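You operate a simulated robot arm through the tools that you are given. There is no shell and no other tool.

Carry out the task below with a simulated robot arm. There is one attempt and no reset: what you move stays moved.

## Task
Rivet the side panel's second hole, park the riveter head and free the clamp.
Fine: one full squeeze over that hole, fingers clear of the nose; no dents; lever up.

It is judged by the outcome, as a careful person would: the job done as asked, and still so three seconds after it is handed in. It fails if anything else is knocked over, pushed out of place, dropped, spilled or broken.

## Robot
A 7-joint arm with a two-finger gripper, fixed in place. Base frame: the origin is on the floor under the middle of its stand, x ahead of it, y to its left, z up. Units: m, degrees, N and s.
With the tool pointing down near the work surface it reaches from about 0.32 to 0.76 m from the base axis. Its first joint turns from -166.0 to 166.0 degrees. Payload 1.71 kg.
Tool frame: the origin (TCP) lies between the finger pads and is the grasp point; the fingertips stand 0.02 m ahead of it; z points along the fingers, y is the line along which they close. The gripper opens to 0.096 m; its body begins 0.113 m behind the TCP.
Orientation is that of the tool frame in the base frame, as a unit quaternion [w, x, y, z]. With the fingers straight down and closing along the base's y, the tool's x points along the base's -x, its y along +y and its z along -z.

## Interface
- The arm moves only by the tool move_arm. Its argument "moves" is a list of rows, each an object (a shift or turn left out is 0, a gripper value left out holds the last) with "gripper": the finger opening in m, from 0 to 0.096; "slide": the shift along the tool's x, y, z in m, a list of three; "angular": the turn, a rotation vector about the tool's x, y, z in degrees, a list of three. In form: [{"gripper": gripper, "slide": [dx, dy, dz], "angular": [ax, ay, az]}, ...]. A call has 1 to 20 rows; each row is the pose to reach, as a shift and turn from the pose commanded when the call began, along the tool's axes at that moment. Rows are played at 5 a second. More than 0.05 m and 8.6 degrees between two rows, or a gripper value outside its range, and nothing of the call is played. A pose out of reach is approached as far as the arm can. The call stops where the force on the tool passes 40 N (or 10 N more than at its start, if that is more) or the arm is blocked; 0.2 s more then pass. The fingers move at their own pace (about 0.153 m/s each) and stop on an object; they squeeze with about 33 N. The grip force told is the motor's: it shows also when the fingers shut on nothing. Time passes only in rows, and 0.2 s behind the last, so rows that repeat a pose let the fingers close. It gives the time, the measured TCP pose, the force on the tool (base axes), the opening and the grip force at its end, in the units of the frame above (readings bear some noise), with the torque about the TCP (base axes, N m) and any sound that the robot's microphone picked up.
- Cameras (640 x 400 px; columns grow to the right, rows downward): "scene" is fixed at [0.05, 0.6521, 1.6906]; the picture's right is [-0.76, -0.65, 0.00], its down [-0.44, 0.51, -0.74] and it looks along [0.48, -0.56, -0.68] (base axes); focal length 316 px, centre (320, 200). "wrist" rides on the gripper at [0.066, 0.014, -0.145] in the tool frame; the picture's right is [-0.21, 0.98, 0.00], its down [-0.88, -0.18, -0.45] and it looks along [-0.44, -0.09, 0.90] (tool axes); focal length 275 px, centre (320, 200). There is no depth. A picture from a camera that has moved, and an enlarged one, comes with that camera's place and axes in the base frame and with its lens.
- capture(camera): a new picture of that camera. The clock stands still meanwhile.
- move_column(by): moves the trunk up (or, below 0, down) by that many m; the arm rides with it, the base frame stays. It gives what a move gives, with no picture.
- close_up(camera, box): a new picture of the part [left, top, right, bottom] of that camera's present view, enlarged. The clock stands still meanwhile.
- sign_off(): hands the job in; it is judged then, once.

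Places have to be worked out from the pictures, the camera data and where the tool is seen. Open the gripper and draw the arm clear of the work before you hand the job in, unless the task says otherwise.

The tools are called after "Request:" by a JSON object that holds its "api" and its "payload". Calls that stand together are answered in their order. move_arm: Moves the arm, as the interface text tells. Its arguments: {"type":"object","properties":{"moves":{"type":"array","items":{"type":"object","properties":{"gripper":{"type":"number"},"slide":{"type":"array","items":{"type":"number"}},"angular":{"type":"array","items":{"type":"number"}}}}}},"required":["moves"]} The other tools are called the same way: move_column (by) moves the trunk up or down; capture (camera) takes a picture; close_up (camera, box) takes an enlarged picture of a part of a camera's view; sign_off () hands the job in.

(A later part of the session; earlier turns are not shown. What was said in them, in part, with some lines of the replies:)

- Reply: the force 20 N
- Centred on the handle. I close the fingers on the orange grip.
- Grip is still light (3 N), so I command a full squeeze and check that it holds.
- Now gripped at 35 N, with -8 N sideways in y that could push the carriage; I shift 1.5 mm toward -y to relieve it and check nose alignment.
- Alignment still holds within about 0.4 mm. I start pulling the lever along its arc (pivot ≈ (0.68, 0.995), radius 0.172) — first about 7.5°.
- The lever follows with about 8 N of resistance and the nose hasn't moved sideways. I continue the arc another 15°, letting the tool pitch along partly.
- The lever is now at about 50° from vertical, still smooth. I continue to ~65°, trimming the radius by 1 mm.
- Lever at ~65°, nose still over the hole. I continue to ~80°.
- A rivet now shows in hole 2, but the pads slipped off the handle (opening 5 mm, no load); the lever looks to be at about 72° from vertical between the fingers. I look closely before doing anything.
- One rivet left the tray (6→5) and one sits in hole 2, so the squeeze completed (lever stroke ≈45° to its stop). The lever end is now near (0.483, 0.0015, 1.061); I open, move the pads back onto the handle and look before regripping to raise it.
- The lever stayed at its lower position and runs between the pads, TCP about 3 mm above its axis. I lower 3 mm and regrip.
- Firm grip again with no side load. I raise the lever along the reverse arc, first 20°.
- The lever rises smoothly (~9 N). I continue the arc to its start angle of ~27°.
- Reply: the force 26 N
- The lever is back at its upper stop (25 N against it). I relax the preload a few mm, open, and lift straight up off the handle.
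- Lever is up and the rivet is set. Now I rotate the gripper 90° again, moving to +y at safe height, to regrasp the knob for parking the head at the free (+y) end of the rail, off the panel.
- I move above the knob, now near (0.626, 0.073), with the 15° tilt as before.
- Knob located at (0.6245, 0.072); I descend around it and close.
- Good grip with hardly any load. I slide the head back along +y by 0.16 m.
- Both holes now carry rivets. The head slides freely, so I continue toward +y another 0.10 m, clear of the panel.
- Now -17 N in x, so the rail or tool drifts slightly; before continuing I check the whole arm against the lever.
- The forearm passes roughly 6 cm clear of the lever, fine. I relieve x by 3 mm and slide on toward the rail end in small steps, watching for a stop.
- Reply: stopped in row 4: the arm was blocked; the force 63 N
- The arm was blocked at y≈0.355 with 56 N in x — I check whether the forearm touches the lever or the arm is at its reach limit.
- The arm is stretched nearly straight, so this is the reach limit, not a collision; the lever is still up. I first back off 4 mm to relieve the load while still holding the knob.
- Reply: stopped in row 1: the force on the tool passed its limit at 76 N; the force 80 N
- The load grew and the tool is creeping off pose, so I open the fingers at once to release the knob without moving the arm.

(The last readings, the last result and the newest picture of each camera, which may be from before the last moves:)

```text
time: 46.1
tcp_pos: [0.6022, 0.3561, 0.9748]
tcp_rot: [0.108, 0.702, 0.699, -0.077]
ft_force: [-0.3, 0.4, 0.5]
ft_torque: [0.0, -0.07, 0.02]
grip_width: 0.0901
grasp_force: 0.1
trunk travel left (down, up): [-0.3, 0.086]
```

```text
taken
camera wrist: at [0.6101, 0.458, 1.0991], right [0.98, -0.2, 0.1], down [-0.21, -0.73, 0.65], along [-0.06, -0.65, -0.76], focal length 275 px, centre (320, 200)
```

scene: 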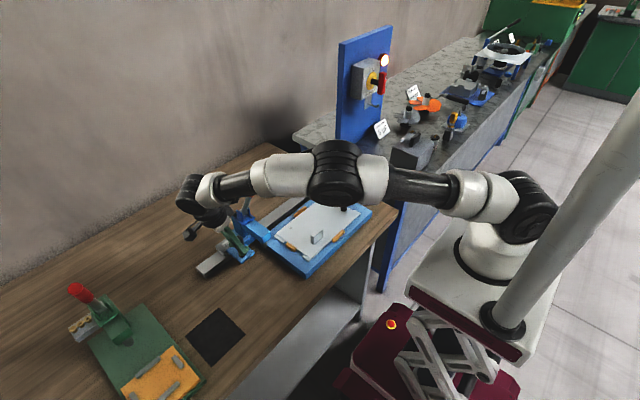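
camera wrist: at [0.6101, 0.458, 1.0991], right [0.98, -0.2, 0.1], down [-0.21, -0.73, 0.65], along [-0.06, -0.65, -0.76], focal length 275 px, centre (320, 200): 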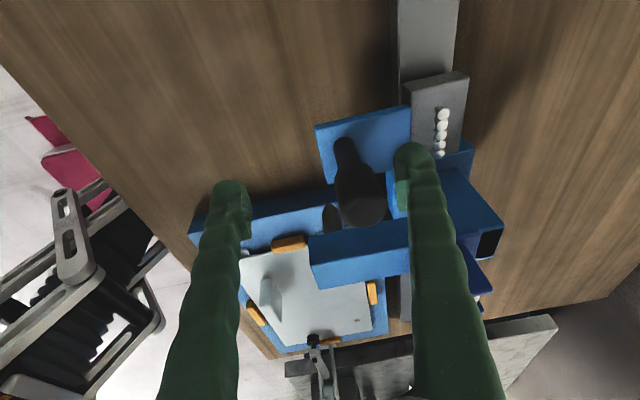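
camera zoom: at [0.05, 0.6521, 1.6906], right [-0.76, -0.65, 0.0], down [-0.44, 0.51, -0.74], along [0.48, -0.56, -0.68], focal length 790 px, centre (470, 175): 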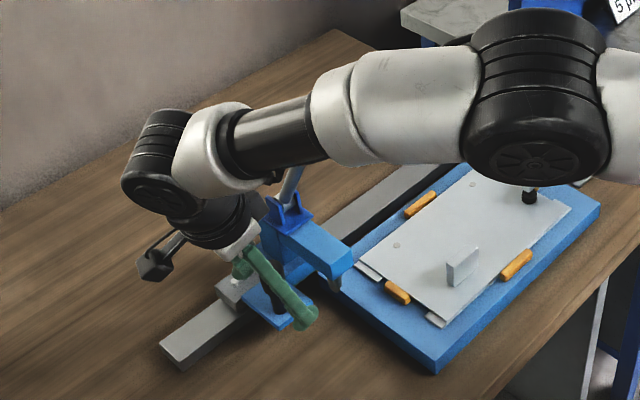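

Released cleanly with zero force; the head stayed, nose now beyond the panel. I lift the gripper straight off the knob.

Request:
{"api": "move_arm", "payload": {"moves": [{"slide": [-0.0078, 0.0013, -0.0289]}, {"slide": [-0.0155, 0.0026, -0.0578]}, {"slide": [-0.0233, 0.004, -0.0867]}, {"slide": [-0.031, 0.005, -0.1156]}]}}

Request:
{"api": "capture", "payload": {"camera": "wrist"}}

Request:
{"api": "close_up", "payload": {"camera": "scene", "box": [170, 130, 350, 290]}}

```text
time: 47.1
tcp_pos: [0.604, 0.3556, 1.0942]
tcp_rot: [0.109, 0.702, 0.699, -0.075]
ft_force: [-0.7, -0.5, 0.2]
ft_torque: [0.02, 0.01, -0.01]
grip_width: 0.09
grasp_force: 0.0
trunk travel left (down, up): [-0.3, 0.086]
```

```text
taken
camera wrist: at [0.6122, 0.4576, 1.219], right [0.98, -0.2, 0.1], down [-0.21, -0.73, 0.65], along [-0.06, -0.65, -0.76], focal length 275 px, centre (320, 200)
```

wrist: 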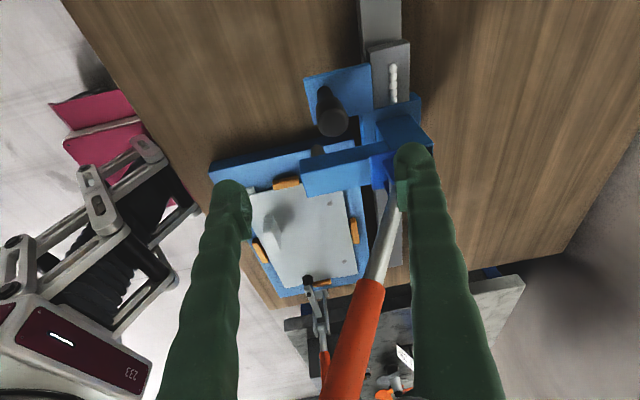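

```text
2.50 times, centred on (260, 210) of scene
camera zoom: at [0.05, 0.6521, 1.6906], right [-0.76, -0.65, 0.0], down [-0.44, 0.51, -0.74], along [0.48, -0.56, -0.68], focal length 790 px, centre (470, 175)
```

zoom: 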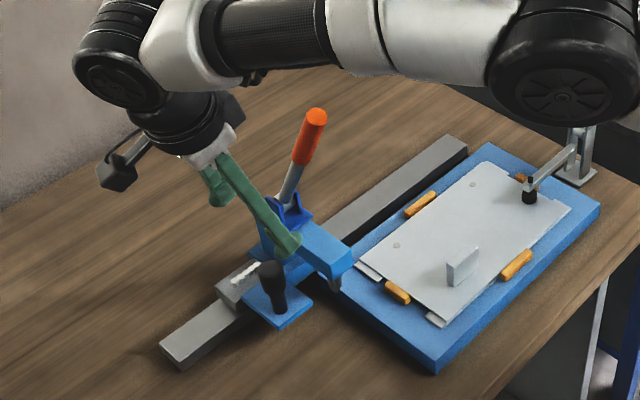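

Both rivets are visible, the lever is up and the head is already off the panel, about 9 cm from the rail end. To push it to the end I'll come from the -y side, so first I retreat up and toward the robot, straightening the tool.

Request:
{"api": "move_arm", "payload": {"moves": [{"slide": [-0.004, -0.0236, -0.0261], "angular": [0.5, 3, 0]}, {"slide": [-0.008, -0.0472, -0.0522], "angular": [1, 6, 0]}, {"slide": [-0.012, -0.0708, -0.0783], "angular": [1.5, 9, 0]}, {"slide": [-0.016, -0.0944, -0.1044], "angular": [2, 12, 0]}, {"slide": [-0.02, -0.118, -0.1305], "angular": [2.5, 15, 0]}]}}

Request:
{"api": "close_up", "payload": {"camera": "scene", "box": [190, 190, 330, 290]}}

```text
time: 48.3
tcp_pos: [0.4782, 0.3663, 1.2212]
tcp_rot: [0.001, 0.709, 0.706, 0.003]
ft_force: [-0.3, -0.3, -0.1]
ft_torque: [0.04, -0.03, 0.01]
grip_width: 0.09
grasp_force: 0.3
trunk travel left (down, up): [-0.3, 0.086]
```

```text
4.00 times, centred on (260, 240) of scene
camera zoom: at [0.05, 0.6521, 1.6906], right [-0.76, -0.65, 0.0], down [-0.44, 0.51, -0.74], along [0.48, -0.56, -0.68], focal length 1264 px, centre (560, 40)
```

zoom: 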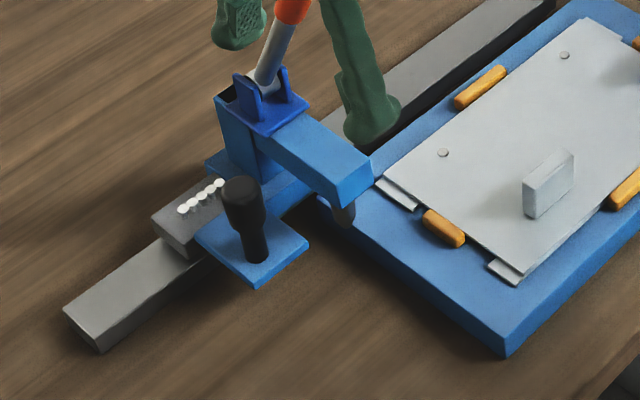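

Clean result: both rivets look alike. I close the fingers, rotate back 90° and move to the -y side in front of the head.

Request:
{"api": "move_arm", "payload": {"moves": [{"slide": [-0.0169, -0.002, -0.002], "angular": [0, 0, -8.2], "gripper": 0.03}, {"slide": [-0.0338, -0.004, -0.004], "angular": [0, 0, -16.4], "gripper": 0.0}, {"slide": [-0.0507, -0.006, -0.006], "angular": [0, 0, -24.6]}, {"slide": [-0.0676, -0.008, -0.008], "angular": [0, 0, -32.8]}, {"slide": [-0.0845, -0.01, -0.01], "angular": [0, 0, -41]}, {"slide": [-0.1014, -0.012, -0.012], "angular": [0, 0, -49.2]}, {"slide": [-0.1183, -0.013, -0.014], "angular": [0, 0, -57.4]}, {"slide": [-0.1352, -0.014, -0.016], "angular": [0, 0, -65.6]}, {"slide": [-0.1521, -0.016, -0.018], "angular": [0, 0, -73.8]}, {"slide": [-0.169, -0.018, -0.02], "angular": [0, 0, -82]}, {"slide": [-0.186, -0.018, -0.02], "angular": [0, 0, -90]}]}}

Request:
{"api": "capture", "payload": {"camera": "wrist"}}

```text
time: 50.7
tcp_pos: [0.4585, 0.1828, 1.2382]
tcp_rot: [0.002, 0.001, 1.0, 0.0]
ft_force: [-0.5, -0.6, 0.7]
ft_torque: [0.0, -0.01, -0.05]
grip_width: 0.0003
grasp_force: 28.8
trunk travel left (down, up): [-0.3, 0.086]
```

```text
taken
camera wrist: at [0.3937, 0.1971, 1.3843], right [0.21, 0.98, 0.0], down [0.87, -0.19, 0.45], along [0.44, -0.09, -0.89], focal length 275 px, centre (320, 200)
```

wrist: 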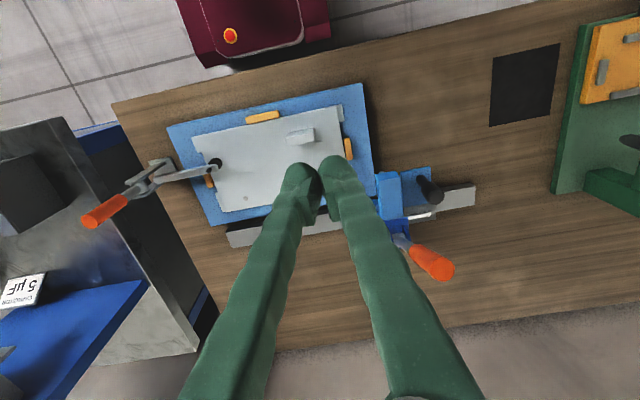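

Request:
{"api": "close_up", "payload": {"camera": "wrist", "box": [330, 150, 490, 285]}}

```text
2.96 times, centred on (410, 218) of wrist
camera zoom: at [0.3937, 0.1971, 1.3843], right [0.21, 0.98, 0.0], down [0.87, -0.19, 0.45], along [0.44, -0.09, -0.89], focal length 816 px, centre (53, 148)
```

zoom: 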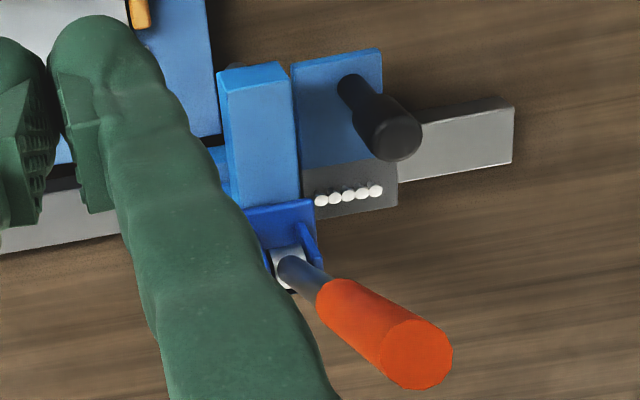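

The head arm's -y face is at y≈0.254, x from 0.58, z 0.94–0.976. I bring the closed fingers, tilted 30° with palm leaning to -y, to a spot beside it.

Request:
{"api": "move_arm", "payload": {"moves": [{"slide": [-0.033, -0.004, 0.024], "angular": [-6, 0, 0]}, {"slide": [-0.066, -0.008, 0.048], "angular": [-12, 0, 0]}, {"slide": [-0.099, -0.012, 0.072], "angular": [-18, 0, 0]}, {"slide": [-0.132, -0.016, 0.096], "angular": [-24, 0, 0]}, {"slide": [-0.165, -0.02, 0.12], "angular": [-30, 0, 0]}]}}

Request:
{"api": "capture", "payload": {"camera": "wrist"}}

Request:
{"api": "close_up", "payload": {"camera": "scene", "box": [190, 100, 370, 260]}}

```text
time: 51.9
tcp_pos: [0.626, 0.1617, 1.1209]
tcp_rot: [0.002, 0.002, 0.966, 0.26]
ft_force: [0.8, -0.4, 0.6]
ft_torque: [0.02, 0.02, 0.02]
grip_width: 0.0002
grasp_force: 29.0
trunk travel left (down, up): [-0.3, 0.086]
```

```text
taken
camera wrist: at [0.5605, 0.1021, 1.2528], right [0.21, 0.85, 0.49], down [0.87, -0.39, 0.29], along [0.44, 0.37, -0.82], focal length 275 px, centre (320, 200)
```

wrist: 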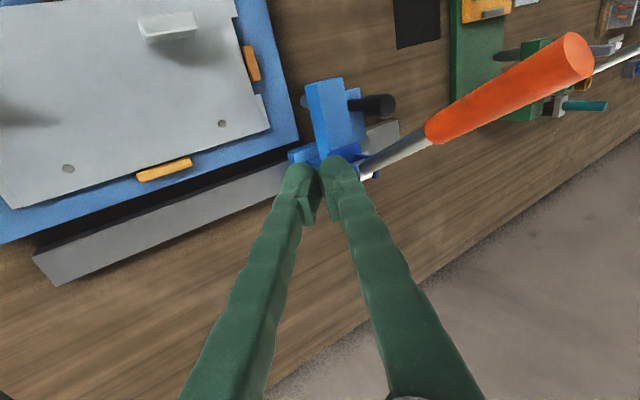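

```text
2.50 times, centred on (280, 180) of scene
camera zoom: at [0.05, 0.6521, 1.6906], right [-0.76, -0.65, 0.0], down [-0.44, 0.51, -0.74], along [0.48, -0.56, -0.68], focal length 790 px, centre (420, 250)
```

zoom: 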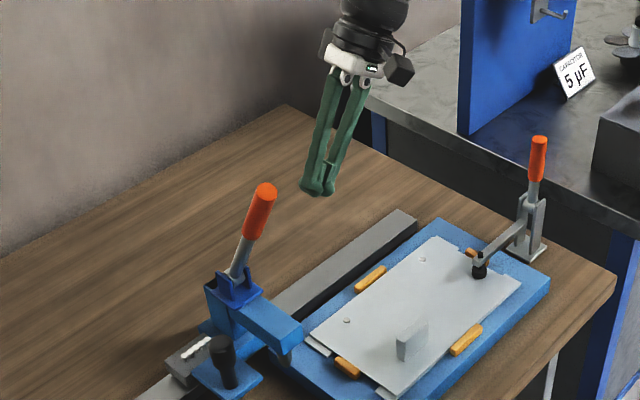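

I lower the fingertips to z≈0.955 beside the head arm, still ~3 cm short of contact.

Request:
{"api": "move_arm", "payload": {"moves": [{"slide": [-0.001, -0.0137, 0.0351]}, {"slide": [-0.002, -0.0273, 0.0702]}, {"slide": [-0.003, -0.041, 0.1054]}, {"slide": [-0.004, -0.0546, 0.1405]}]}}

Request:
{"api": "capture", "payload": {"camera": "wrist"}}

Request:
{"api": "close_up", "payload": {"camera": "scene", "box": [210, 130, 350, 260]}}

```text
time: 52.9
tcp_pos: [0.6281, 0.1833, 0.973]
tcp_rot: [0.003, 0.001, 0.966, 0.258]
ft_force: [1.1, 0.4, 0.3]
ft_torque: [0.01, 0.0, -0.02]
grip_width: 0.0001
grasp_force: 30.0
trunk travel left (down, up): [-0.3, 0.086]
```

```text
taken
camera wrist: at [0.5618, 0.1236, 1.1052], right [0.21, 0.85, 0.49], down [0.87, -0.38, 0.3], along [0.44, 0.37, -0.82], focal length 275 px, centre (320, 200)
```

wrist: 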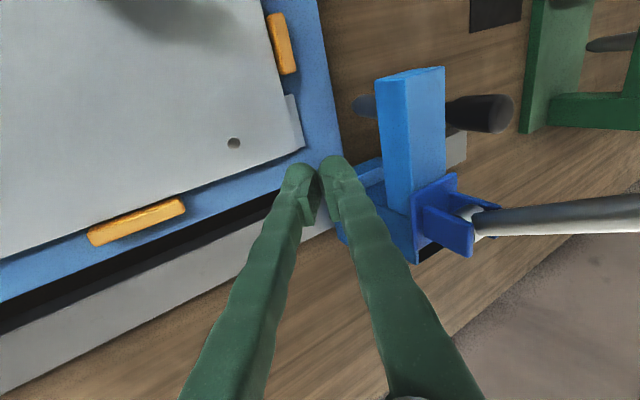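

```text
3.08 times, centred on (280, 195) of scene
camera zoom: at [0.05, 0.6521, 1.6906], right [-0.76, -0.65, 0.0], down [-0.44, 0.51, -0.74], along [0.48, -0.56, -0.68], focal length 973 px, centre (443, 215)
```

zoom: 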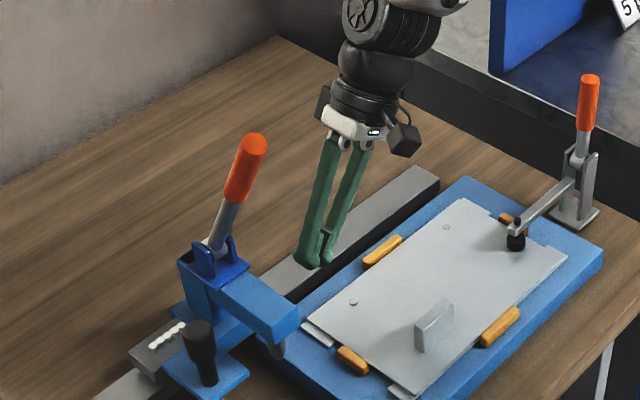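

I push toward +y slowly, expecting contact after about 4 cm.

Request:
{"api": "move_arm", "payload": {"moves": [{"slide": [0, 0.0087, 0.005]}, {"slide": [0, 0.0173, 0.01]}, {"slide": [0, 0.026, 0.015]}, {"slide": [0, 0.0329, 0.019]}, {"slide": [0, 0.0398, 0.023]}, {"slide": [0, 0.0468, 0.027]}, {"slide": [0, 0.0537, 0.031]}]}}

Request:
{"api": "close_up", "payload": {"camera": "scene", "box": [190, 150, 330, 280]}}

Request:
{"api": "capture", "payload": {"camera": "wrist"}}

```text
time: 54.5
tcp_pos: [0.6297, 0.2466, 0.9727]
tcp_rot: [0.003, 0.002, 0.966, 0.259]
ft_force: [0.5, -1.8, 0.1]
ft_torque: [-0.01, -0.03, -0.02]
grip_width: 0.0
grasp_force: 29.3
trunk travel left (down, up): [-0.3, 0.086]
```

```text
3.08 times, centred on (260, 215) of scene
camera zoom: at [0.05, 0.6521, 1.6906], right [-0.76, -0.65, 0.0], down [-0.44, 0.51, -0.74], along [0.48, -0.56, -0.68], focal length 973 px, centre (505, 154)
```

zoom: 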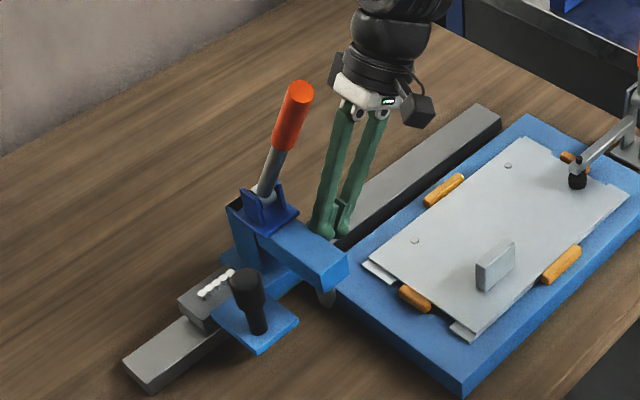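

```text
taken
camera wrist: at [0.5634, 0.1876, 1.1048], right [0.21, 0.85, 0.49], down [0.87, -0.38, 0.3], along [0.44, 0.37, -0.82], focal length 275 px, centre (320, 200)
```

wrist: 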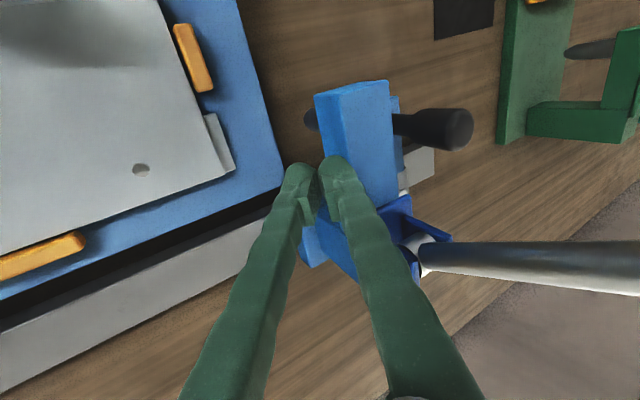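

Contact is made with about 2 N and the head moves along. I keep pushing 6 cm more, slowly.

Request:
{"api": "move_arm", "payload": {"moves": [{"slide": [0, 0.0061, 0.0035]}, {"slide": [0, 0.0121, 0.007]}, {"slide": [0, 0.0182, 0.0105]}, {"slide": [0, 0.0242, 0.014]}, {"slide": [0, 0.0303, 0.0175]}, {"slide": [0, 0.0364, 0.021]}, {"slide": [0, 0.0424, 0.0245]}, {"slide": [0, 0.0485, 0.028]}, {"slide": [0, 0.052, 0.03]}]}}

Request:
{"api": "close_up", "payload": {"camera": "scene", "box": [190, 150, 330, 280]}}

Request:
{"api": "capture", "payload": {"camera": "wrist"}}

```text
time: 56.5
tcp_pos: [0.6307, 0.3018, 0.9728]
tcp_rot: [0.002, 0.002, 0.967, 0.257]
ft_force: [-5.9, -22.5, 1.8]
ft_torque: [-0.03, 0.0, 0.18]
grip_width: 0.0001
grasp_force: 29.1
trunk travel left (down, up): [-0.3, 0.086]
```

```text
3.08 times, centred on (260, 215) of scene
camera zoom: at [0.05, 0.6521, 1.6906], right [-0.76, -0.65, 0.0], down [-0.44, 0.51, -0.74], along [0.48, -0.56, -0.68], focal length 973 px, centre (505, 154)
```

zoom: 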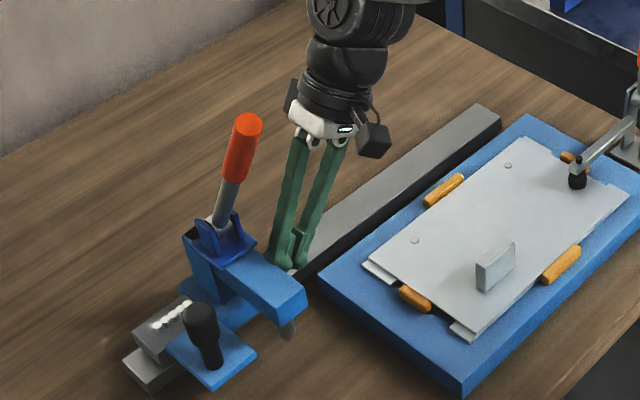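

```text
taken
camera wrist: at [0.5647, 0.2423, 1.1048], right [0.21, 0.85, 0.49], down [0.87, -0.39, 0.3], along [0.44, 0.36, -0.82], focal length 275 px, centre (320, 200)
```

wrist: 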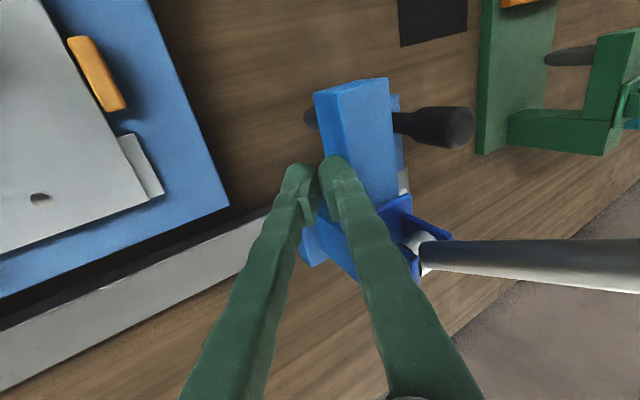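

22 N now: the head has reached its end stop at the rail end, fully parked. I back the fingers off toward -y.

Request:
{"api": "move_arm", "payload": {"moves": [{"slide": [0, -0.0087, -0.005]}, {"slide": [0, -0.026, -0.015]}, {"slide": [0, -0.052, -0.03]}, {"slide": [0, -0.078, -0.045]}]}}

Request:
{"api": "close_up", "payload": {"camera": "scene", "box": [190, 150, 330, 280]}}

Request:
{"api": "close_up", "payload": {"camera": "scene", "box": [320, 140, 390, 225]}}

```text
time: 57.5
tcp_pos: [0.6302, 0.2155, 0.9731]
tcp_rot: [0.002, 0.001, 0.966, 0.259]
ft_force: [-0.3, -0.2, 0.5]
ft_torque: [0.02, 0.0, 0.0]
grip_width: 0.0
grasp_force: 29.5
trunk travel left (down, up): [-0.3, 0.086]
```

```text
3.08 times, centred on (260, 215) of scene
camera zoom: at [0.05, 0.6521, 1.6906], right [-0.76, -0.65, 0.0], down [-0.44, 0.51, -0.74], along [0.48, -0.56, -0.68], focal length 973 px, centre (505, 154)
```

zoom: 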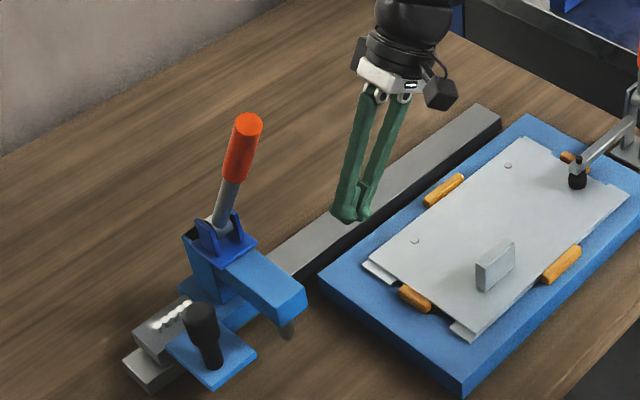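

```text
4.71 times, centred on (355, 182) of scene
camera zoom: at [0.05, 0.6521, 1.6906], right [-0.76, -0.65, 0.0], down [-0.44, 0.51, -0.74], along [0.48, -0.56, -0.68], focal length 1488 px, centre (155, 282)
```

zoom: 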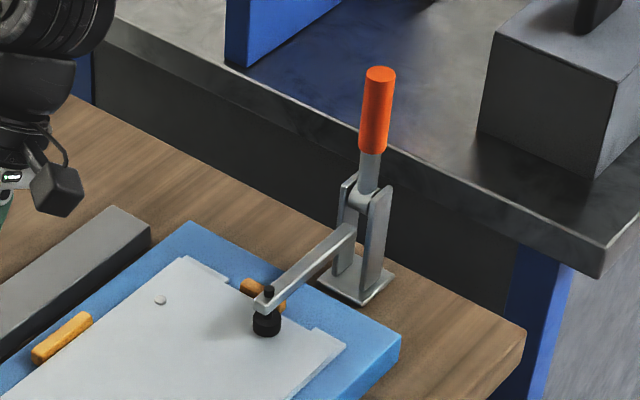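

The head stays parked at the rail end with its lever up. Next I lift away and go to a viewpoint near the clamp on the robot side.

Request:
{"api": "move_arm", "payload": {"moves": [{"slide": [0.0125, 0.011, -0.034], "angular": [3, 0, 0]}, {"slide": [0.025, 0.022, -0.068], "angular": [6, 0, 0]}, {"slide": [0.0375, 0.033, -0.102], "angular": [9, 0, 0]}, {"slide": [0.05, 0.044, -0.1362], "angular": [12, 0, 0]}, {"slide": [0.0767, 0.033, -0.1638], "angular": [15, 0, 0]}, {"slide": [0.1033, 0.022, -0.1913], "angular": [18, 0, 0]}, {"slide": [0.13, 0.011, -0.2189], "angular": [21, 0, 0]}, {"slide": [0.1567, -0.0002, -0.2464], "angular": [24, 0, 0]}, {"slide": [0.1833, -0.0112, -0.274], "angular": [27, 0, 0]}, {"slide": [0.21, -0.0222, -0.3015], "angular": [30, 0, 0]}]}}

Request:
{"api": "capture", "payload": {"camera": "wrist"}}

Request:
{"api": "capture", "payload": {"camera": "scene"}}

```text
time: 59.7
tcp_pos: [0.4158, 0.0461, 1.222]
tcp_rot: [0.003, 0.002, 1.0, -0.001]
ft_force: [1.1, -0.2, 0.4]
ft_torque: [0.03, -0.05, 0.02]
grip_width: 0.0
grasp_force: 29.9
trunk travel left (down, up): [-0.3, 0.086]
```

```text
taken
camera wrist: at [0.3504, 0.0624, 1.3662], right [0.21, 0.98, 0.0], down [0.87, -0.19, 0.45], along [0.44, -0.09, -0.89], focal length 275 px, centre (320, 200)
```

wrist: 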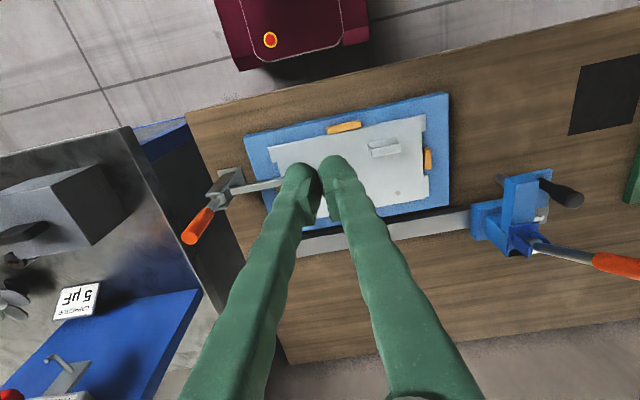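

```text
taken
```

scene: 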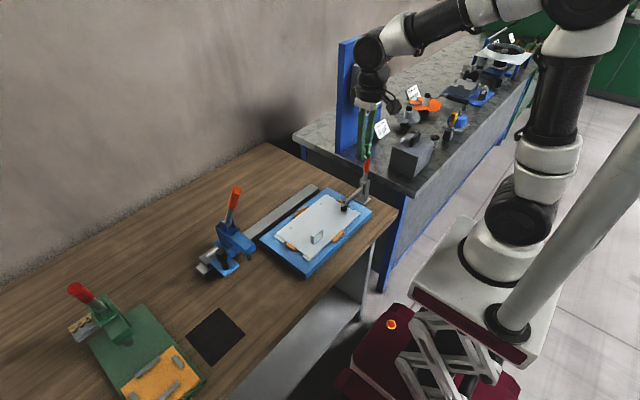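

Request:
{"api": "close_up", "payload": {"camera": "wrist", "box": [160, 130, 320, 260]}}

Request:
{"api": "close_up", "payload": {"camera": "scene", "box": [330, 145, 390, 215]}}

```text
3.08 times, centred on (240, 195) of wrist
camera zoom: at [0.3504, 0.0624, 1.3662], right [0.21, 0.98, 0.0], down [0.87, -0.19, 0.45], along [0.44, -0.09, -0.89], focal length 847 px, centre (566, 215)
```

zoom: 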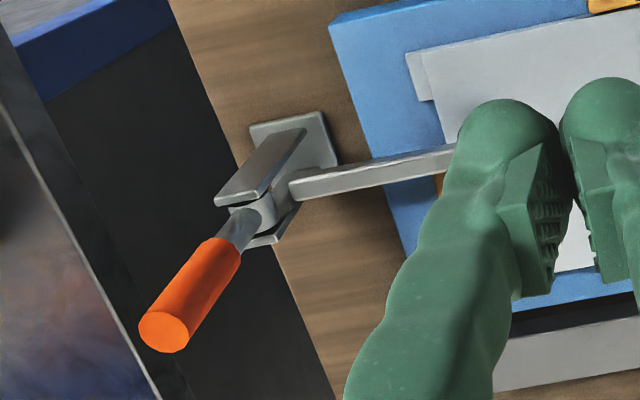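

```text
5.71 times, centred on (360, 180) of scene
camera zoom: at [0.05, 0.6521, 1.6906], right [-0.76, -0.65, 0.0], down [-0.44, 0.51, -0.74], along [0.48, -0.56, -0.68], focal length 1806 px, centre (91, 314)
```

zoom: 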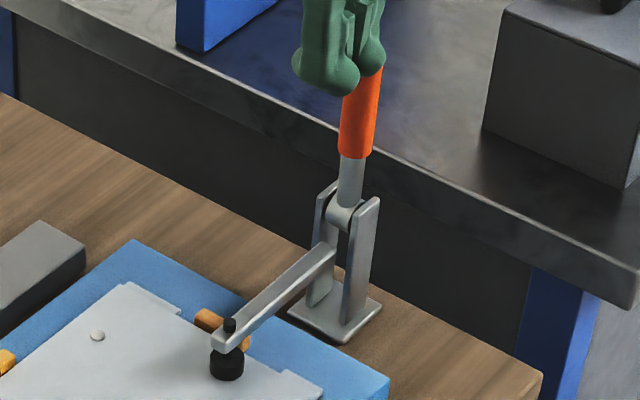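

The clamp handle runs from its pivot near (0.507, -0.128, 0.968) up to about (0.52, -0.151, 1.06), arm pointing +y to the pad. I turn the closed fingers 90° and go to its +y side so I can push the handle back (-y).

Request:
{"api": "move_arm", "payload": {"moves": [{"slide": [-0.009, -0.0069, 0.0056], "angular": [0, 0, 8.2], "gripper": 0.0}, {"slide": [-0.018, -0.0138, 0.0113], "angular": [0, 0, 16.4]}, {"slide": [-0.027, -0.0207, 0.0169], "angular": [0, 0, 24.6]}, {"slide": [-0.036, -0.0276, 0.0225], "angular": [0, 0, 32.8]}, {"slide": [-0.045, -0.0345, 0.0282], "angular": [0, 0, 41]}, {"slide": [-0.054, -0.0414, 0.0338], "angular": [0, 0, 49.2]}, {"slide": [-0.063, -0.0483, 0.0395], "angular": [0, 0, 57.4]}, {"slide": [-0.072, -0.0552, 0.0451], "angular": [0, 0, 65.6]}, {"slide": [-0.081, -0.0621, 0.0507], "angular": [0, 0, 73.8]}, {"slide": [-0.09, -0.069, 0.0564], "angular": [0, 0, 82]}, {"slide": [-0.1, -0.076, 0.062], "angular": [0, 0, 90]}]}}

Request:
{"api": "capture", "payload": {"camera": "wrist"}}

Request:
{"api": "close_up", "payload": {"camera": "scene", "box": [300, 90, 420, 225]}}

```text
time: 62.1
tcp_pos: [0.518, -0.0299, 1.1589]
tcp_rot: [0.003, 0.709, 0.705, 0.001]
ft_force: [0.1, 0.1, 0.1]
ft_torque: [0.02, 0.0, -0.02]
grip_width: 0.0
grasp_force: 29.4
trunk travel left (down, up): [-0.3, 0.086]
```

```text
taken
camera wrist: at [0.5328, 0.0371, 1.3037], right [0.98, -0.21, 0.0], down [-0.19, -0.88, 0.44], along [-0.09, -0.43, -0.9], focal length 275 px, centre (320, 200)
```

wrist: 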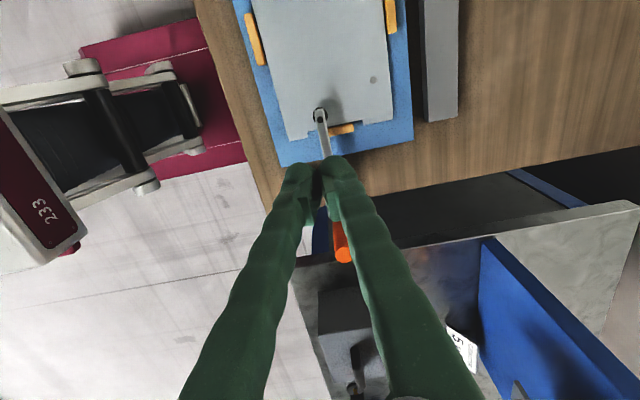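

```text
2.96 times, centred on (360, 158) of scene
camera zoom: at [0.05, 0.6521, 1.6906], right [-0.76, -0.65, 0.0], down [-0.44, 0.51, -0.74], along [0.48, -0.56, -0.68], focal length 937 px, centre (202, 326)
```

zoom: 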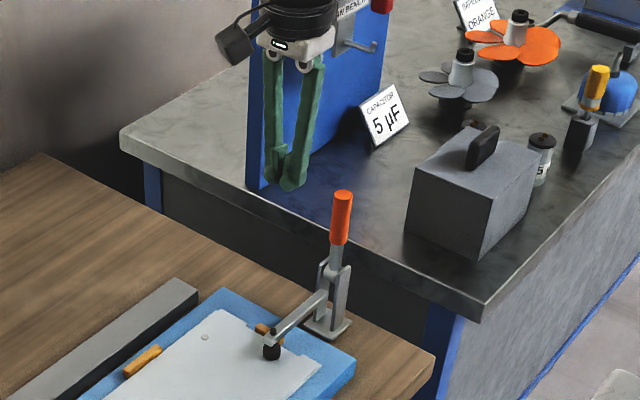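

Handle and arm both lie at x≈0.52. I lower the closed fingertips to z≈1.035 on the +y side of the handle.

Request:
{"api": "move_arm", "payload": {"moves": [{"slide": [-0.015, 0.0005, 0.026]}, {"slide": [-0.03, 0.001, 0.052]}, {"slide": [-0.045, 0.0015, 0.078]}, {"slide": [-0.055, 0.002, 0.104]}, {"slide": [-0.055, 0.002, 0.104]}]}}

Request:
{"api": "capture", "payload": {"camera": "wrist"}}

Request:
{"api": "close_up", "payload": {"camera": "scene", "box": [320, 120, 400, 220]}}

```text
time: 63.3
tcp_pos: [0.5201, -0.0839, 1.0536]
tcp_rot: [0.001, 0.708, 0.706, 0.002]
ft_force: [-0.2, 0.0, -0.4]
ft_torque: [-0.02, -0.01, 0.0]
grip_width: 0.0
grasp_force: 29.8
trunk travel left (down, up): [-0.3, 0.086]
```

```text
taken
camera wrist: at [0.5341, -0.018, 1.1991], right [0.98, -0.21, 0.0], down [-0.19, -0.88, 0.44], along [-0.09, -0.43, -0.9], focal length 275 px, centre (320, 200)
```

wrist: 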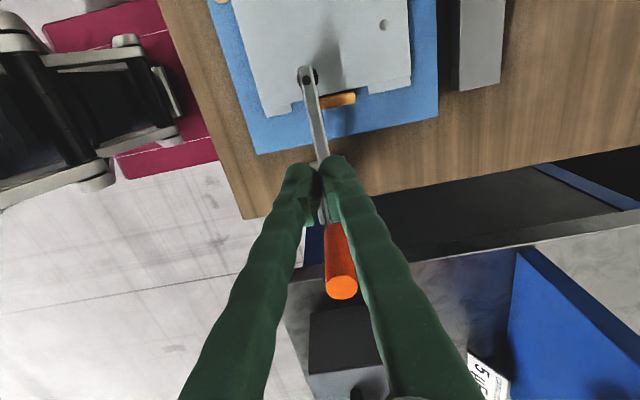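

```text
4.00 times, centred on (360, 170) of scene
camera zoom: at [0.05, 0.6521, 1.6906], right [-0.76, -0.65, 0.0], down [-0.44, 0.51, -0.74], along [0.48, -0.56, -0.68], focal length 1264 px, centre (160, 320)
```

zoom: 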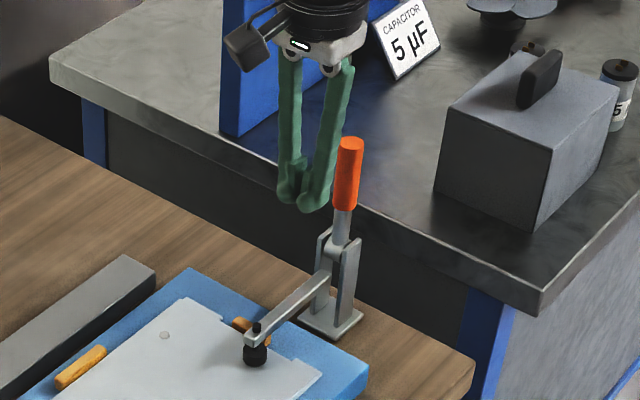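

The handle is right behind the fingertips at x≈0.52. I push toward -y, expecting contact after ~3 cm.

Request:
{"api": "move_arm", "payload": {"moves": [{"slide": [-0.01, 0, 0]}, {"slide": [-0.02, 0, 0]}, {"slide": [-0.028, 0, 0]}, {"slide": [-0.034, 0, 0]}, {"slide": [-0.04, 0, 0]}, {"slide": [-0.046, 0, 0]}]}}

Request:
{"api": "close_up", "payload": {"camera": "scene", "box": [320, 120, 400, 220]}}

```text
time: 64.7
tcp_pos: [0.5197, -0.1314, 1.0555]
tcp_rot: [0.002, 0.708, 0.706, 0.001]
ft_force: [0.1, 0.7, -0.4]
ft_torque: [-0.02, -0.01, -0.02]
grip_width: 0.0002
grasp_force: 29.9
trunk travel left (down, up): [-0.3, 0.086]
```

```text
4.00 times, centred on (360, 170) of scene
camera zoom: at [0.05, 0.6521, 1.6906], right [-0.76, -0.65, 0.0], down [-0.44, 0.51, -0.74], along [0.48, -0.56, -0.68], focal length 1264 px, centre (160, 320)
```

zoom: 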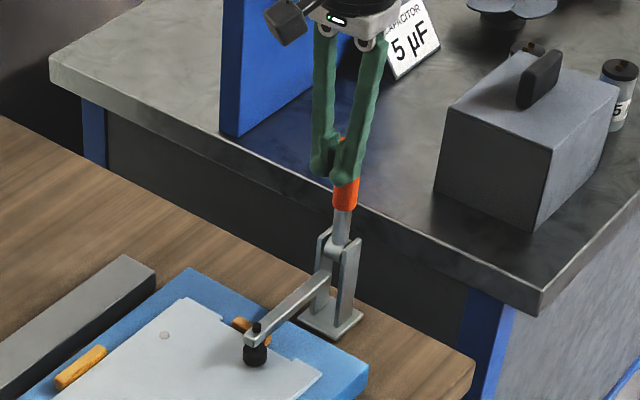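

No contact yet, but it is close. I keep pushing in 6 mm steps.

Request:
{"api": "move_arm", "payload": {"moves": [{"slide": [-0.006, 0, 0.0]}, {"slide": [-0.012, 0, 0.001]}, {"slide": [-0.018, 0, 0.002]}, {"slide": [-0.024, 0, 0.004]}]}}

Request:
{"api": "close_up", "payload": {"camera": "scene", "box": [320, 120, 400, 220]}}

Request:
{"api": "capture", "payload": {"camera": "wrist"}}

```text
time: 65.7
tcp_pos: [0.5195, -0.1547, 1.0517]
tcp_rot: [0.001, 0.708, 0.706, 0.001]
ft_force: [0.5, 0.1, -0.1]
ft_torque: [0.03, 0.0, 0.04]
grip_width: 0.0
grasp_force: 29.7
trunk travel left (down, up): [-0.3, 0.086]
```

```text
4.00 times, centred on (360, 170) of scene
camera zoom: at [0.05, 0.6521, 1.6906], right [-0.76, -0.65, 0.0], down [-0.44, 0.51, -0.74], along [0.48, -0.56, -0.68], focal length 1264 px, centre (160, 320)
```

zoom: 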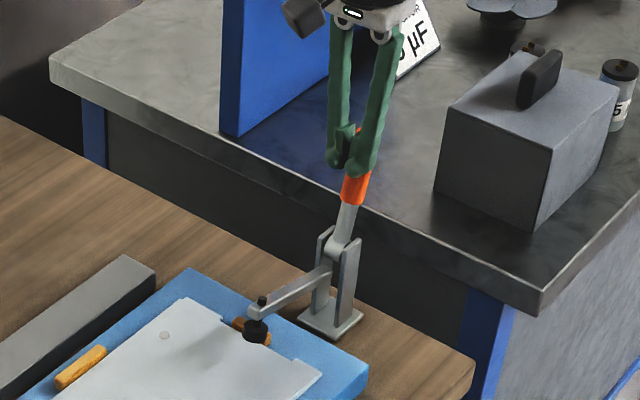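

```text
taken
camera wrist: at [0.5336, -0.0882, 1.1968], right [0.98, -0.21, 0.0], down [-0.19, -0.88, 0.44], along [-0.09, -0.44, -0.9], focal length 275 px, centre (320, 200)
```

wrist: 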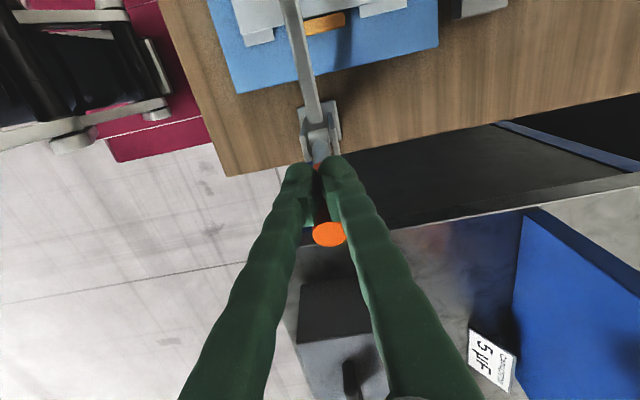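

The handle swings back and the pad is already lifting off the panel. I follow the arc to about 70° back.

Request:
{"api": "move_arm", "payload": {"moves": [{"slide": [-0.005, 0, 0.006]}, {"slide": [-0.01, 0, 0.012]}, {"slide": [-0.0155, 0, 0.0165]}, {"slide": [-0.0206, 0, 0.021]}, {"slide": [-0.0255, 0, 0.0255]}, {"slide": [-0.03, 0, 0.03]}]}}

Request:
{"api": "close_up", "payload": {"camera": "scene", "box": [320, 120, 400, 220]}}

Request:
{"api": "capture", "payload": {"camera": "wrist"}}

```text
time: 67.1
tcp_pos: [0.5192, -0.1842, 1.0211]
tcp_rot: [0.001, 0.709, 0.706, 0.001]
ft_force: [0.6, 0.0, 0.4]
ft_torque: [0.01, -0.01, -0.02]
grip_width: 0.0058
grasp_force: 29.4
trunk travel left (down, up): [-0.3, 0.086]
```

```text
4.00 times, centred on (360, 170) of scene
camera zoom: at [0.05, 0.6521, 1.6906], right [-0.76, -0.65, 0.0], down [-0.44, 0.51, -0.74], along [0.48, -0.56, -0.68], focal length 1264 px, centre (160, 320)
```

zoom: 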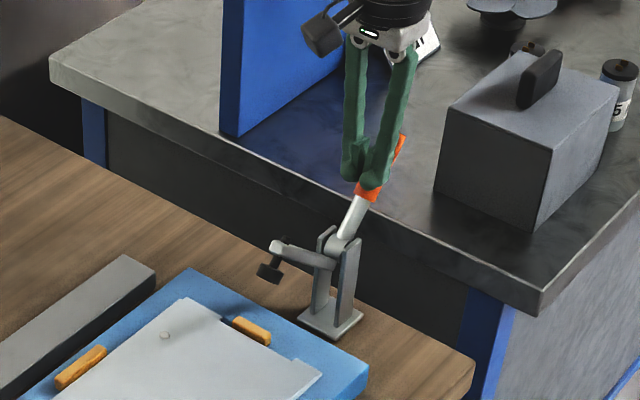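

```text
taken
camera wrist: at [0.534, -0.1178, 1.166], right [0.98, -0.21, 0.0], down [-0.19, -0.88, 0.44], along [-0.09, -0.44, -0.9], focal length 275 px, centre (320, 200)
```

wrist: 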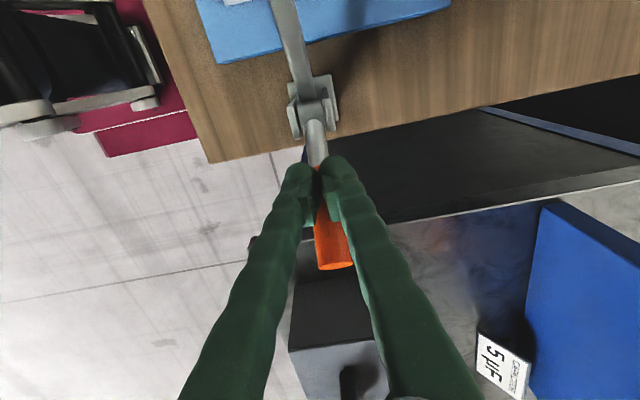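

The arm is now lifted about 45° and the pad is well off the panel. I continue pushing the handle down to roughly 70° back.

Request:
{"api": "move_arm", "payload": {"moves": [{"slide": [-0.0055, 0, 0.005]}, {"slide": [-0.011, 0, 0.0095]}, {"slide": [-0.0166, 0, 0.0141]}, {"slide": [-0.0205, 0, 0.0187]}, {"slide": [-0.0245, 0, 0.0233]}, {"slide": [-0.028, 0, 0.028]}]}}

Request:
{"api": "close_up", "payload": {"camera": "scene", "box": [320, 120, 400, 220]}}

Request:
{"api": "capture", "payload": {"camera": "wrist"}}

```text
time: 68.3
tcp_pos: [0.5044, -0.2077, 1.0104]
tcp_rot: [0.009, 0.708, 0.706, 0.01]
ft_force: [-0.7, -0.4, 0.2]
ft_torque: [0.05, -0.03, -0.03]
grip_width: 0.0001
grasp_force: 29.9
trunk travel left (down, up): [-0.3, 0.086]
stopped in row 6: the force on the tool passed its limit at 47 N (the readings are from after the stop); the commanded pose is now the measured one
```

```text
4.00 times, centred on (360, 170) of scene
camera zoom: at [0.05, 0.6521, 1.6906], right [-0.76, -0.65, 0.0], down [-0.44, 0.51, -0.74], along [0.48, -0.56, -0.68], focal length 1264 px, centre (160, 320)
```

zoom: 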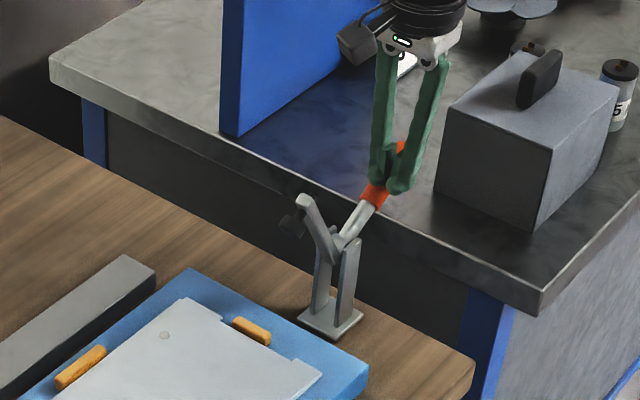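

```text
taken
camera wrist: at [0.5162, -0.1425, 1.1548], right [0.98, -0.21, 0.02], down [-0.2, -0.88, 0.44], along [-0.07, -0.43, -0.9], focal length 275 px, centre (320, 200)
```

wrist: 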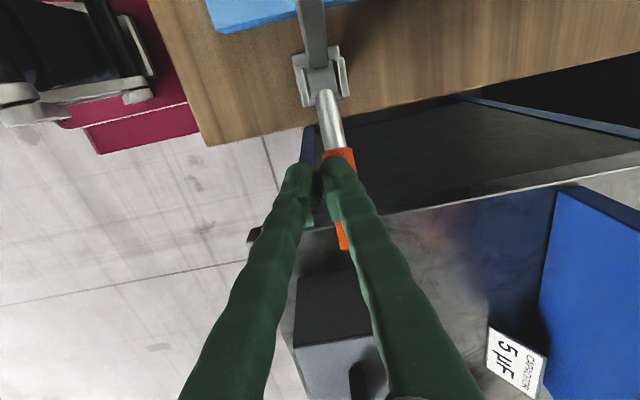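

The push ended on the handle's end stop (47 N spike, fingers slid off sideways); the clamp arm now stands up, pad clear. I withdraw straight up.

Request:
{"api": "move_arm", "payload": {"moves": [{"slide": [0, 0, -0.03]}, {"slide": [0, 0, -0.06]}, {"slide": [0, 0, -0.095]}, {"slide": [0, 0, -0.13]}]}}

Request:
{"api": "close_up", "payload": {"camera": "scene", "box": [320, 120, 400, 220]}}

Request:
{"api": "capture", "payload": {"camera": "wrist"}}

```text
time: 69.3
tcp_pos: [0.5044, -0.2072, 1.1399]
tcp_rot: [0.008, 0.707, 0.707, 0.01]
ft_force: [-0.7, -0.4, 0.3]
ft_torque: [0.01, 0.0, 0.01]
grip_width: 0.0
grasp_force: 29.8
trunk travel left (down, up): [-0.3, 0.086]
```

```text
4.00 times, centred on (360, 170) of scene
camera zoom: at [0.05, 0.6521, 1.6906], right [-0.76, -0.65, 0.0], down [-0.44, 0.51, -0.74], along [0.48, -0.56, -0.68], focal length 1264 px, centre (160, 320)
```

zoom: 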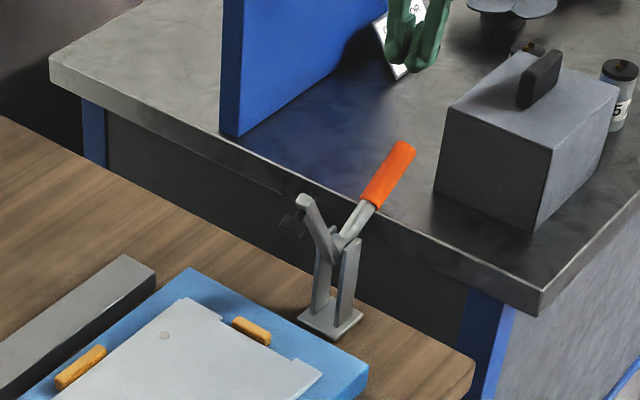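

```text
taken
camera wrist: at [0.515, -0.1405, 1.2852], right [0.98, -0.21, 0.02], down [-0.2, -0.88, 0.44], along [-0.07, -0.43, -0.9], focal length 275 px, centre (320, 200)
```

wrist: 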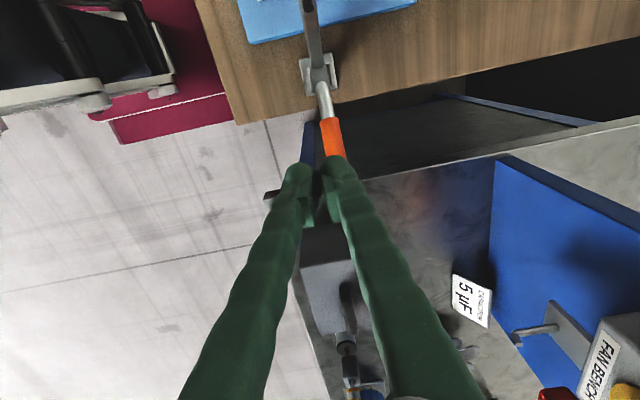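

The clamp stays open with the pad high above the panel. I move up and back toward the robot, opening the gripper once clear.

Request:
{"api": "move_arm", "payload": {"moves": [{"slide": [0.01, -0.015, -0.03]}, {"slide": [0.03, -0.035, -0.06]}, {"slide": [0.05, -0.06, -0.085]}, {"slide": [0.075, -0.08, -0.11]}, {"slide": [0.1, -0.1, -0.13], "gripper": 0.05}, {"slide": [0.12, -0.12, -0.14], "gripper": 0.09}, {"slide": [0.12, -0.12, -0.14], "gripper": 0.09}]}}

Request:
{"api": "capture", "payload": {"camera": "scene"}}

Request:
{"api": "close_up", "payload": {"camera": "scene", "box": [190, 150, 400, 285]}}

Request:
{"api": "close_up", "payload": {"camera": "scene", "box": [270, 180, 370, 260]}}

```text
time: 70.9
tcp_pos: [0.3824, -0.0889, 1.2744]
tcp_rot: [0.007, 0.707, 0.707, 0.008]
ft_force: [0.0, 0.4, 0.5]
ft_torque: [0.02, 0.02, 0.02]
grip_width: 0.0901
grasp_force: 0.0
trunk travel left (down, up): [-0.3, 0.086]
```

```text
taken
```

scene: 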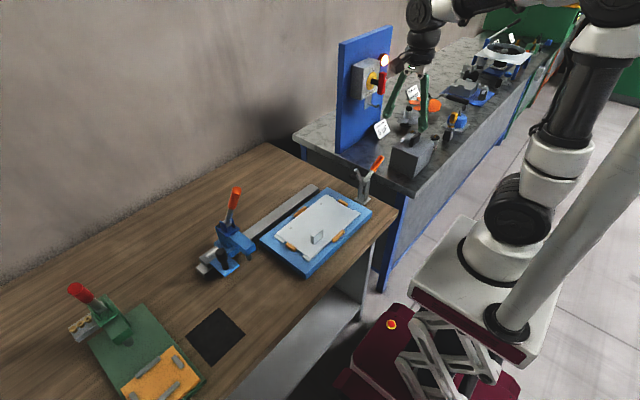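

```text
2.96 times, centred on (295, 218) of scene
camera zoom: at [0.05, 0.6521, 1.6906], right [-0.76, -0.65, 0.0], down [-0.44, 0.51, -0.74], along [0.48, -0.56, -0.68], focal length 937 px, centre (394, 148)
```

zoom: 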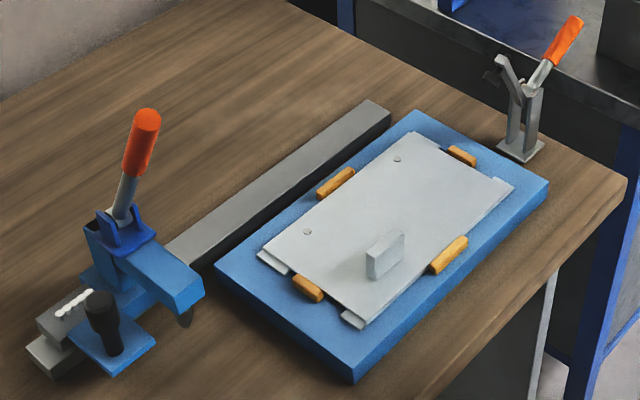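

```text
5.00 times, centred on (320, 220) of scene
camera zoom: at [0.05, 0.6521, 1.6906], right [-0.76, -0.65, 0.0], down [-0.44, 0.51, -0.74], along [0.48, -0.56, -0.68], focal length 1581 px, centre (320, 100)
```

zoom: 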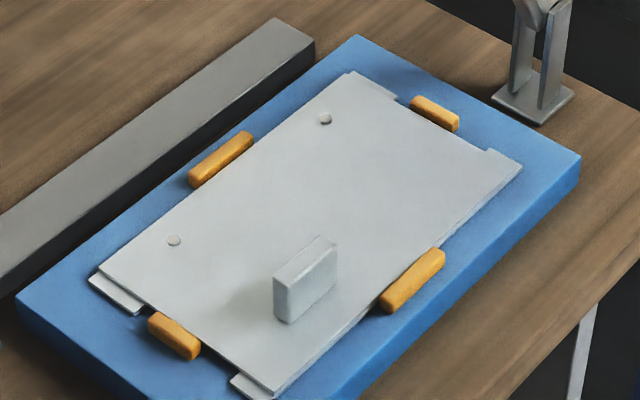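

All in place; I check the two rivets closely and compare them, and look for any dent.

Request:
{"api": "close_up", "payload": {"camera": "scene", "box": [312, 196, 330, 209]}}

Request:
{"api": "close_up", "payload": {"camera": "scene", "box": [282, 220, 300, 233]}}

Request:
{"api": "close_up", "payload": {"camera": "scene", "box": [340, 140, 400, 210]}}

Request:
{"api": "close_up", "payload": {"camera": "scene", "box": [190, 175, 270, 285]}}

```text
16.00 times, centred on (321, 202) of scene
camera zoom: at [0.05, 0.6521, 1.6906], right [-0.76, -0.65, 0.0], down [-0.44, 0.51, -0.74], along [0.48, -0.56, -0.68], focal length 5058 px, centre (304, 160)
```

zoom: 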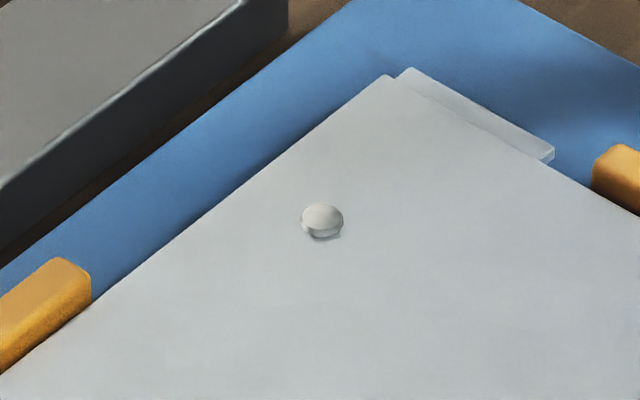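

```text
16.00 times, centred on (291, 226) of scene
camera zoom: at [0.05, 0.6521, 1.6906], right [-0.76, -0.65, 0.0], down [-0.44, 0.51, -0.74], along [0.48, -0.56, -0.68], focal length 5058 px, centre (784, -224)
```

zoom: 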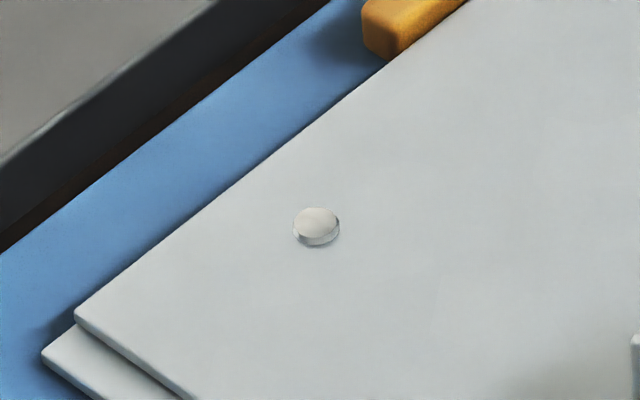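

```text
5.71 times, centred on (370, 175) of scene
camera zoom: at [0.05, 0.6521, 1.6906], right [-0.76, -0.65, 0.0], down [-0.44, 0.51, -0.74], along [0.48, -0.56, -0.68], focal length 1806 px, centre (34, 343)
```

zoom: 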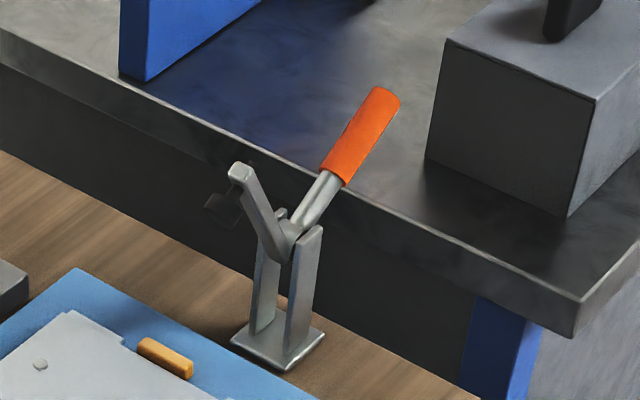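

```text
3.64 times, centred on (230, 230) of scene
camera zoom: at [0.05, 0.6521, 1.6906], right [-0.76, -0.65, 0.0], down [-0.44, 0.51, -0.74], along [0.48, -0.56, -0.68], focal length 1150 px, centre (647, 91)
```

zoom: 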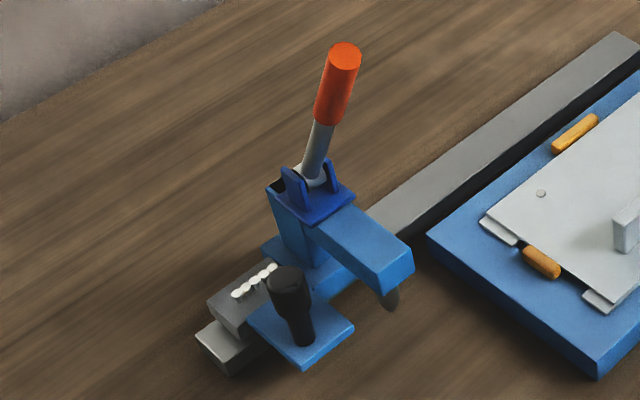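

Both rivet heads are set flush alike, no dents; head parked at the rail end with lever up, clamp open. I let 3 s pass at rest to confirm nothing drifts.

Request:
{"api": "move_arm", "payload": {"moves": [{"gripper": 0.09}, {"gripper": 0.09}, {"gripper": 0.09}, {"gripper": 0.09}, {"gripper": 0.09}, {"gripper": 0.09}, {"gripper": 0.09}, {"gripper": 0.09}, {"gripper": 0.09}, {"gripper": 0.09}, {"gripper": 0.09}, {"gripper": 0.09}, {"gripper": 0.09}, {"gripper": 0.09}, {"gripper": 0.09}]}}

Request:
{"api": "close_up", "payload": {"camera": "scene", "box": [190, 150, 400, 285]}}

```text
time: 74.1
tcp_pos: [0.3825, -0.0883, 1.2744]
tcp_rot: [0.007, 0.708, 0.707, 0.009]
ft_force: [0.1, -0.1, -0.1]
ft_torque: [-0.01, 0.0, 0.02]
grip_width: 0.09
grasp_force: 0.1
trunk travel left (down, up): [-0.3, 0.086]
```

```text
2.96 times, centred on (295, 218) of scene
camera zoom: at [0.05, 0.6521, 1.6906], right [-0.76, -0.65, 0.0], down [-0.44, 0.51, -0.74], along [0.48, -0.56, -0.68], focal length 937 px, centre (394, 148)
```

zoom: 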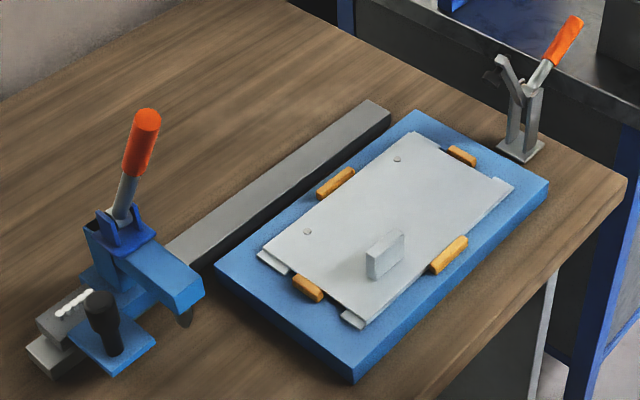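

Nothing has moved after 3 s: rivet set in hole 2, lever up, head parked at the rail end, clamp open, arm clear with gripper open. I hand the job in.

Request:
{"api": "sign_off", "payload": {}}

```text
The job is handed in.
```

The second hole is riveted, the riveter head is parked and the clamp is free. I checked everything again after 3 seconds at rest and nothing had moved.

- **Rivet:** I made one squeeze over the second hole. One rivet left the tray, and the new rivet head looks the same as the one in the first hole. I could see no dents in the panel.
- **Lever:** it is back at its upper stop. The fingers slipped off the handle near the end of the pull, after the rivet had set. I regripped the handle and raised it.
- **Head:** I took park to mean the free end of the rail, off the panel, since nothing on the rail marks a park position. The head now sits against the end stop there.
- **Clamp:** the handle is pushed back to its stop and the pad stands well clear of the panel.

While parking, the arm reached its limit and loaded the head's knob sideways with up to 76 N. I let go at once and finished the move by pushing the head from the other side. I saw no damage or shift from it in the pictures.
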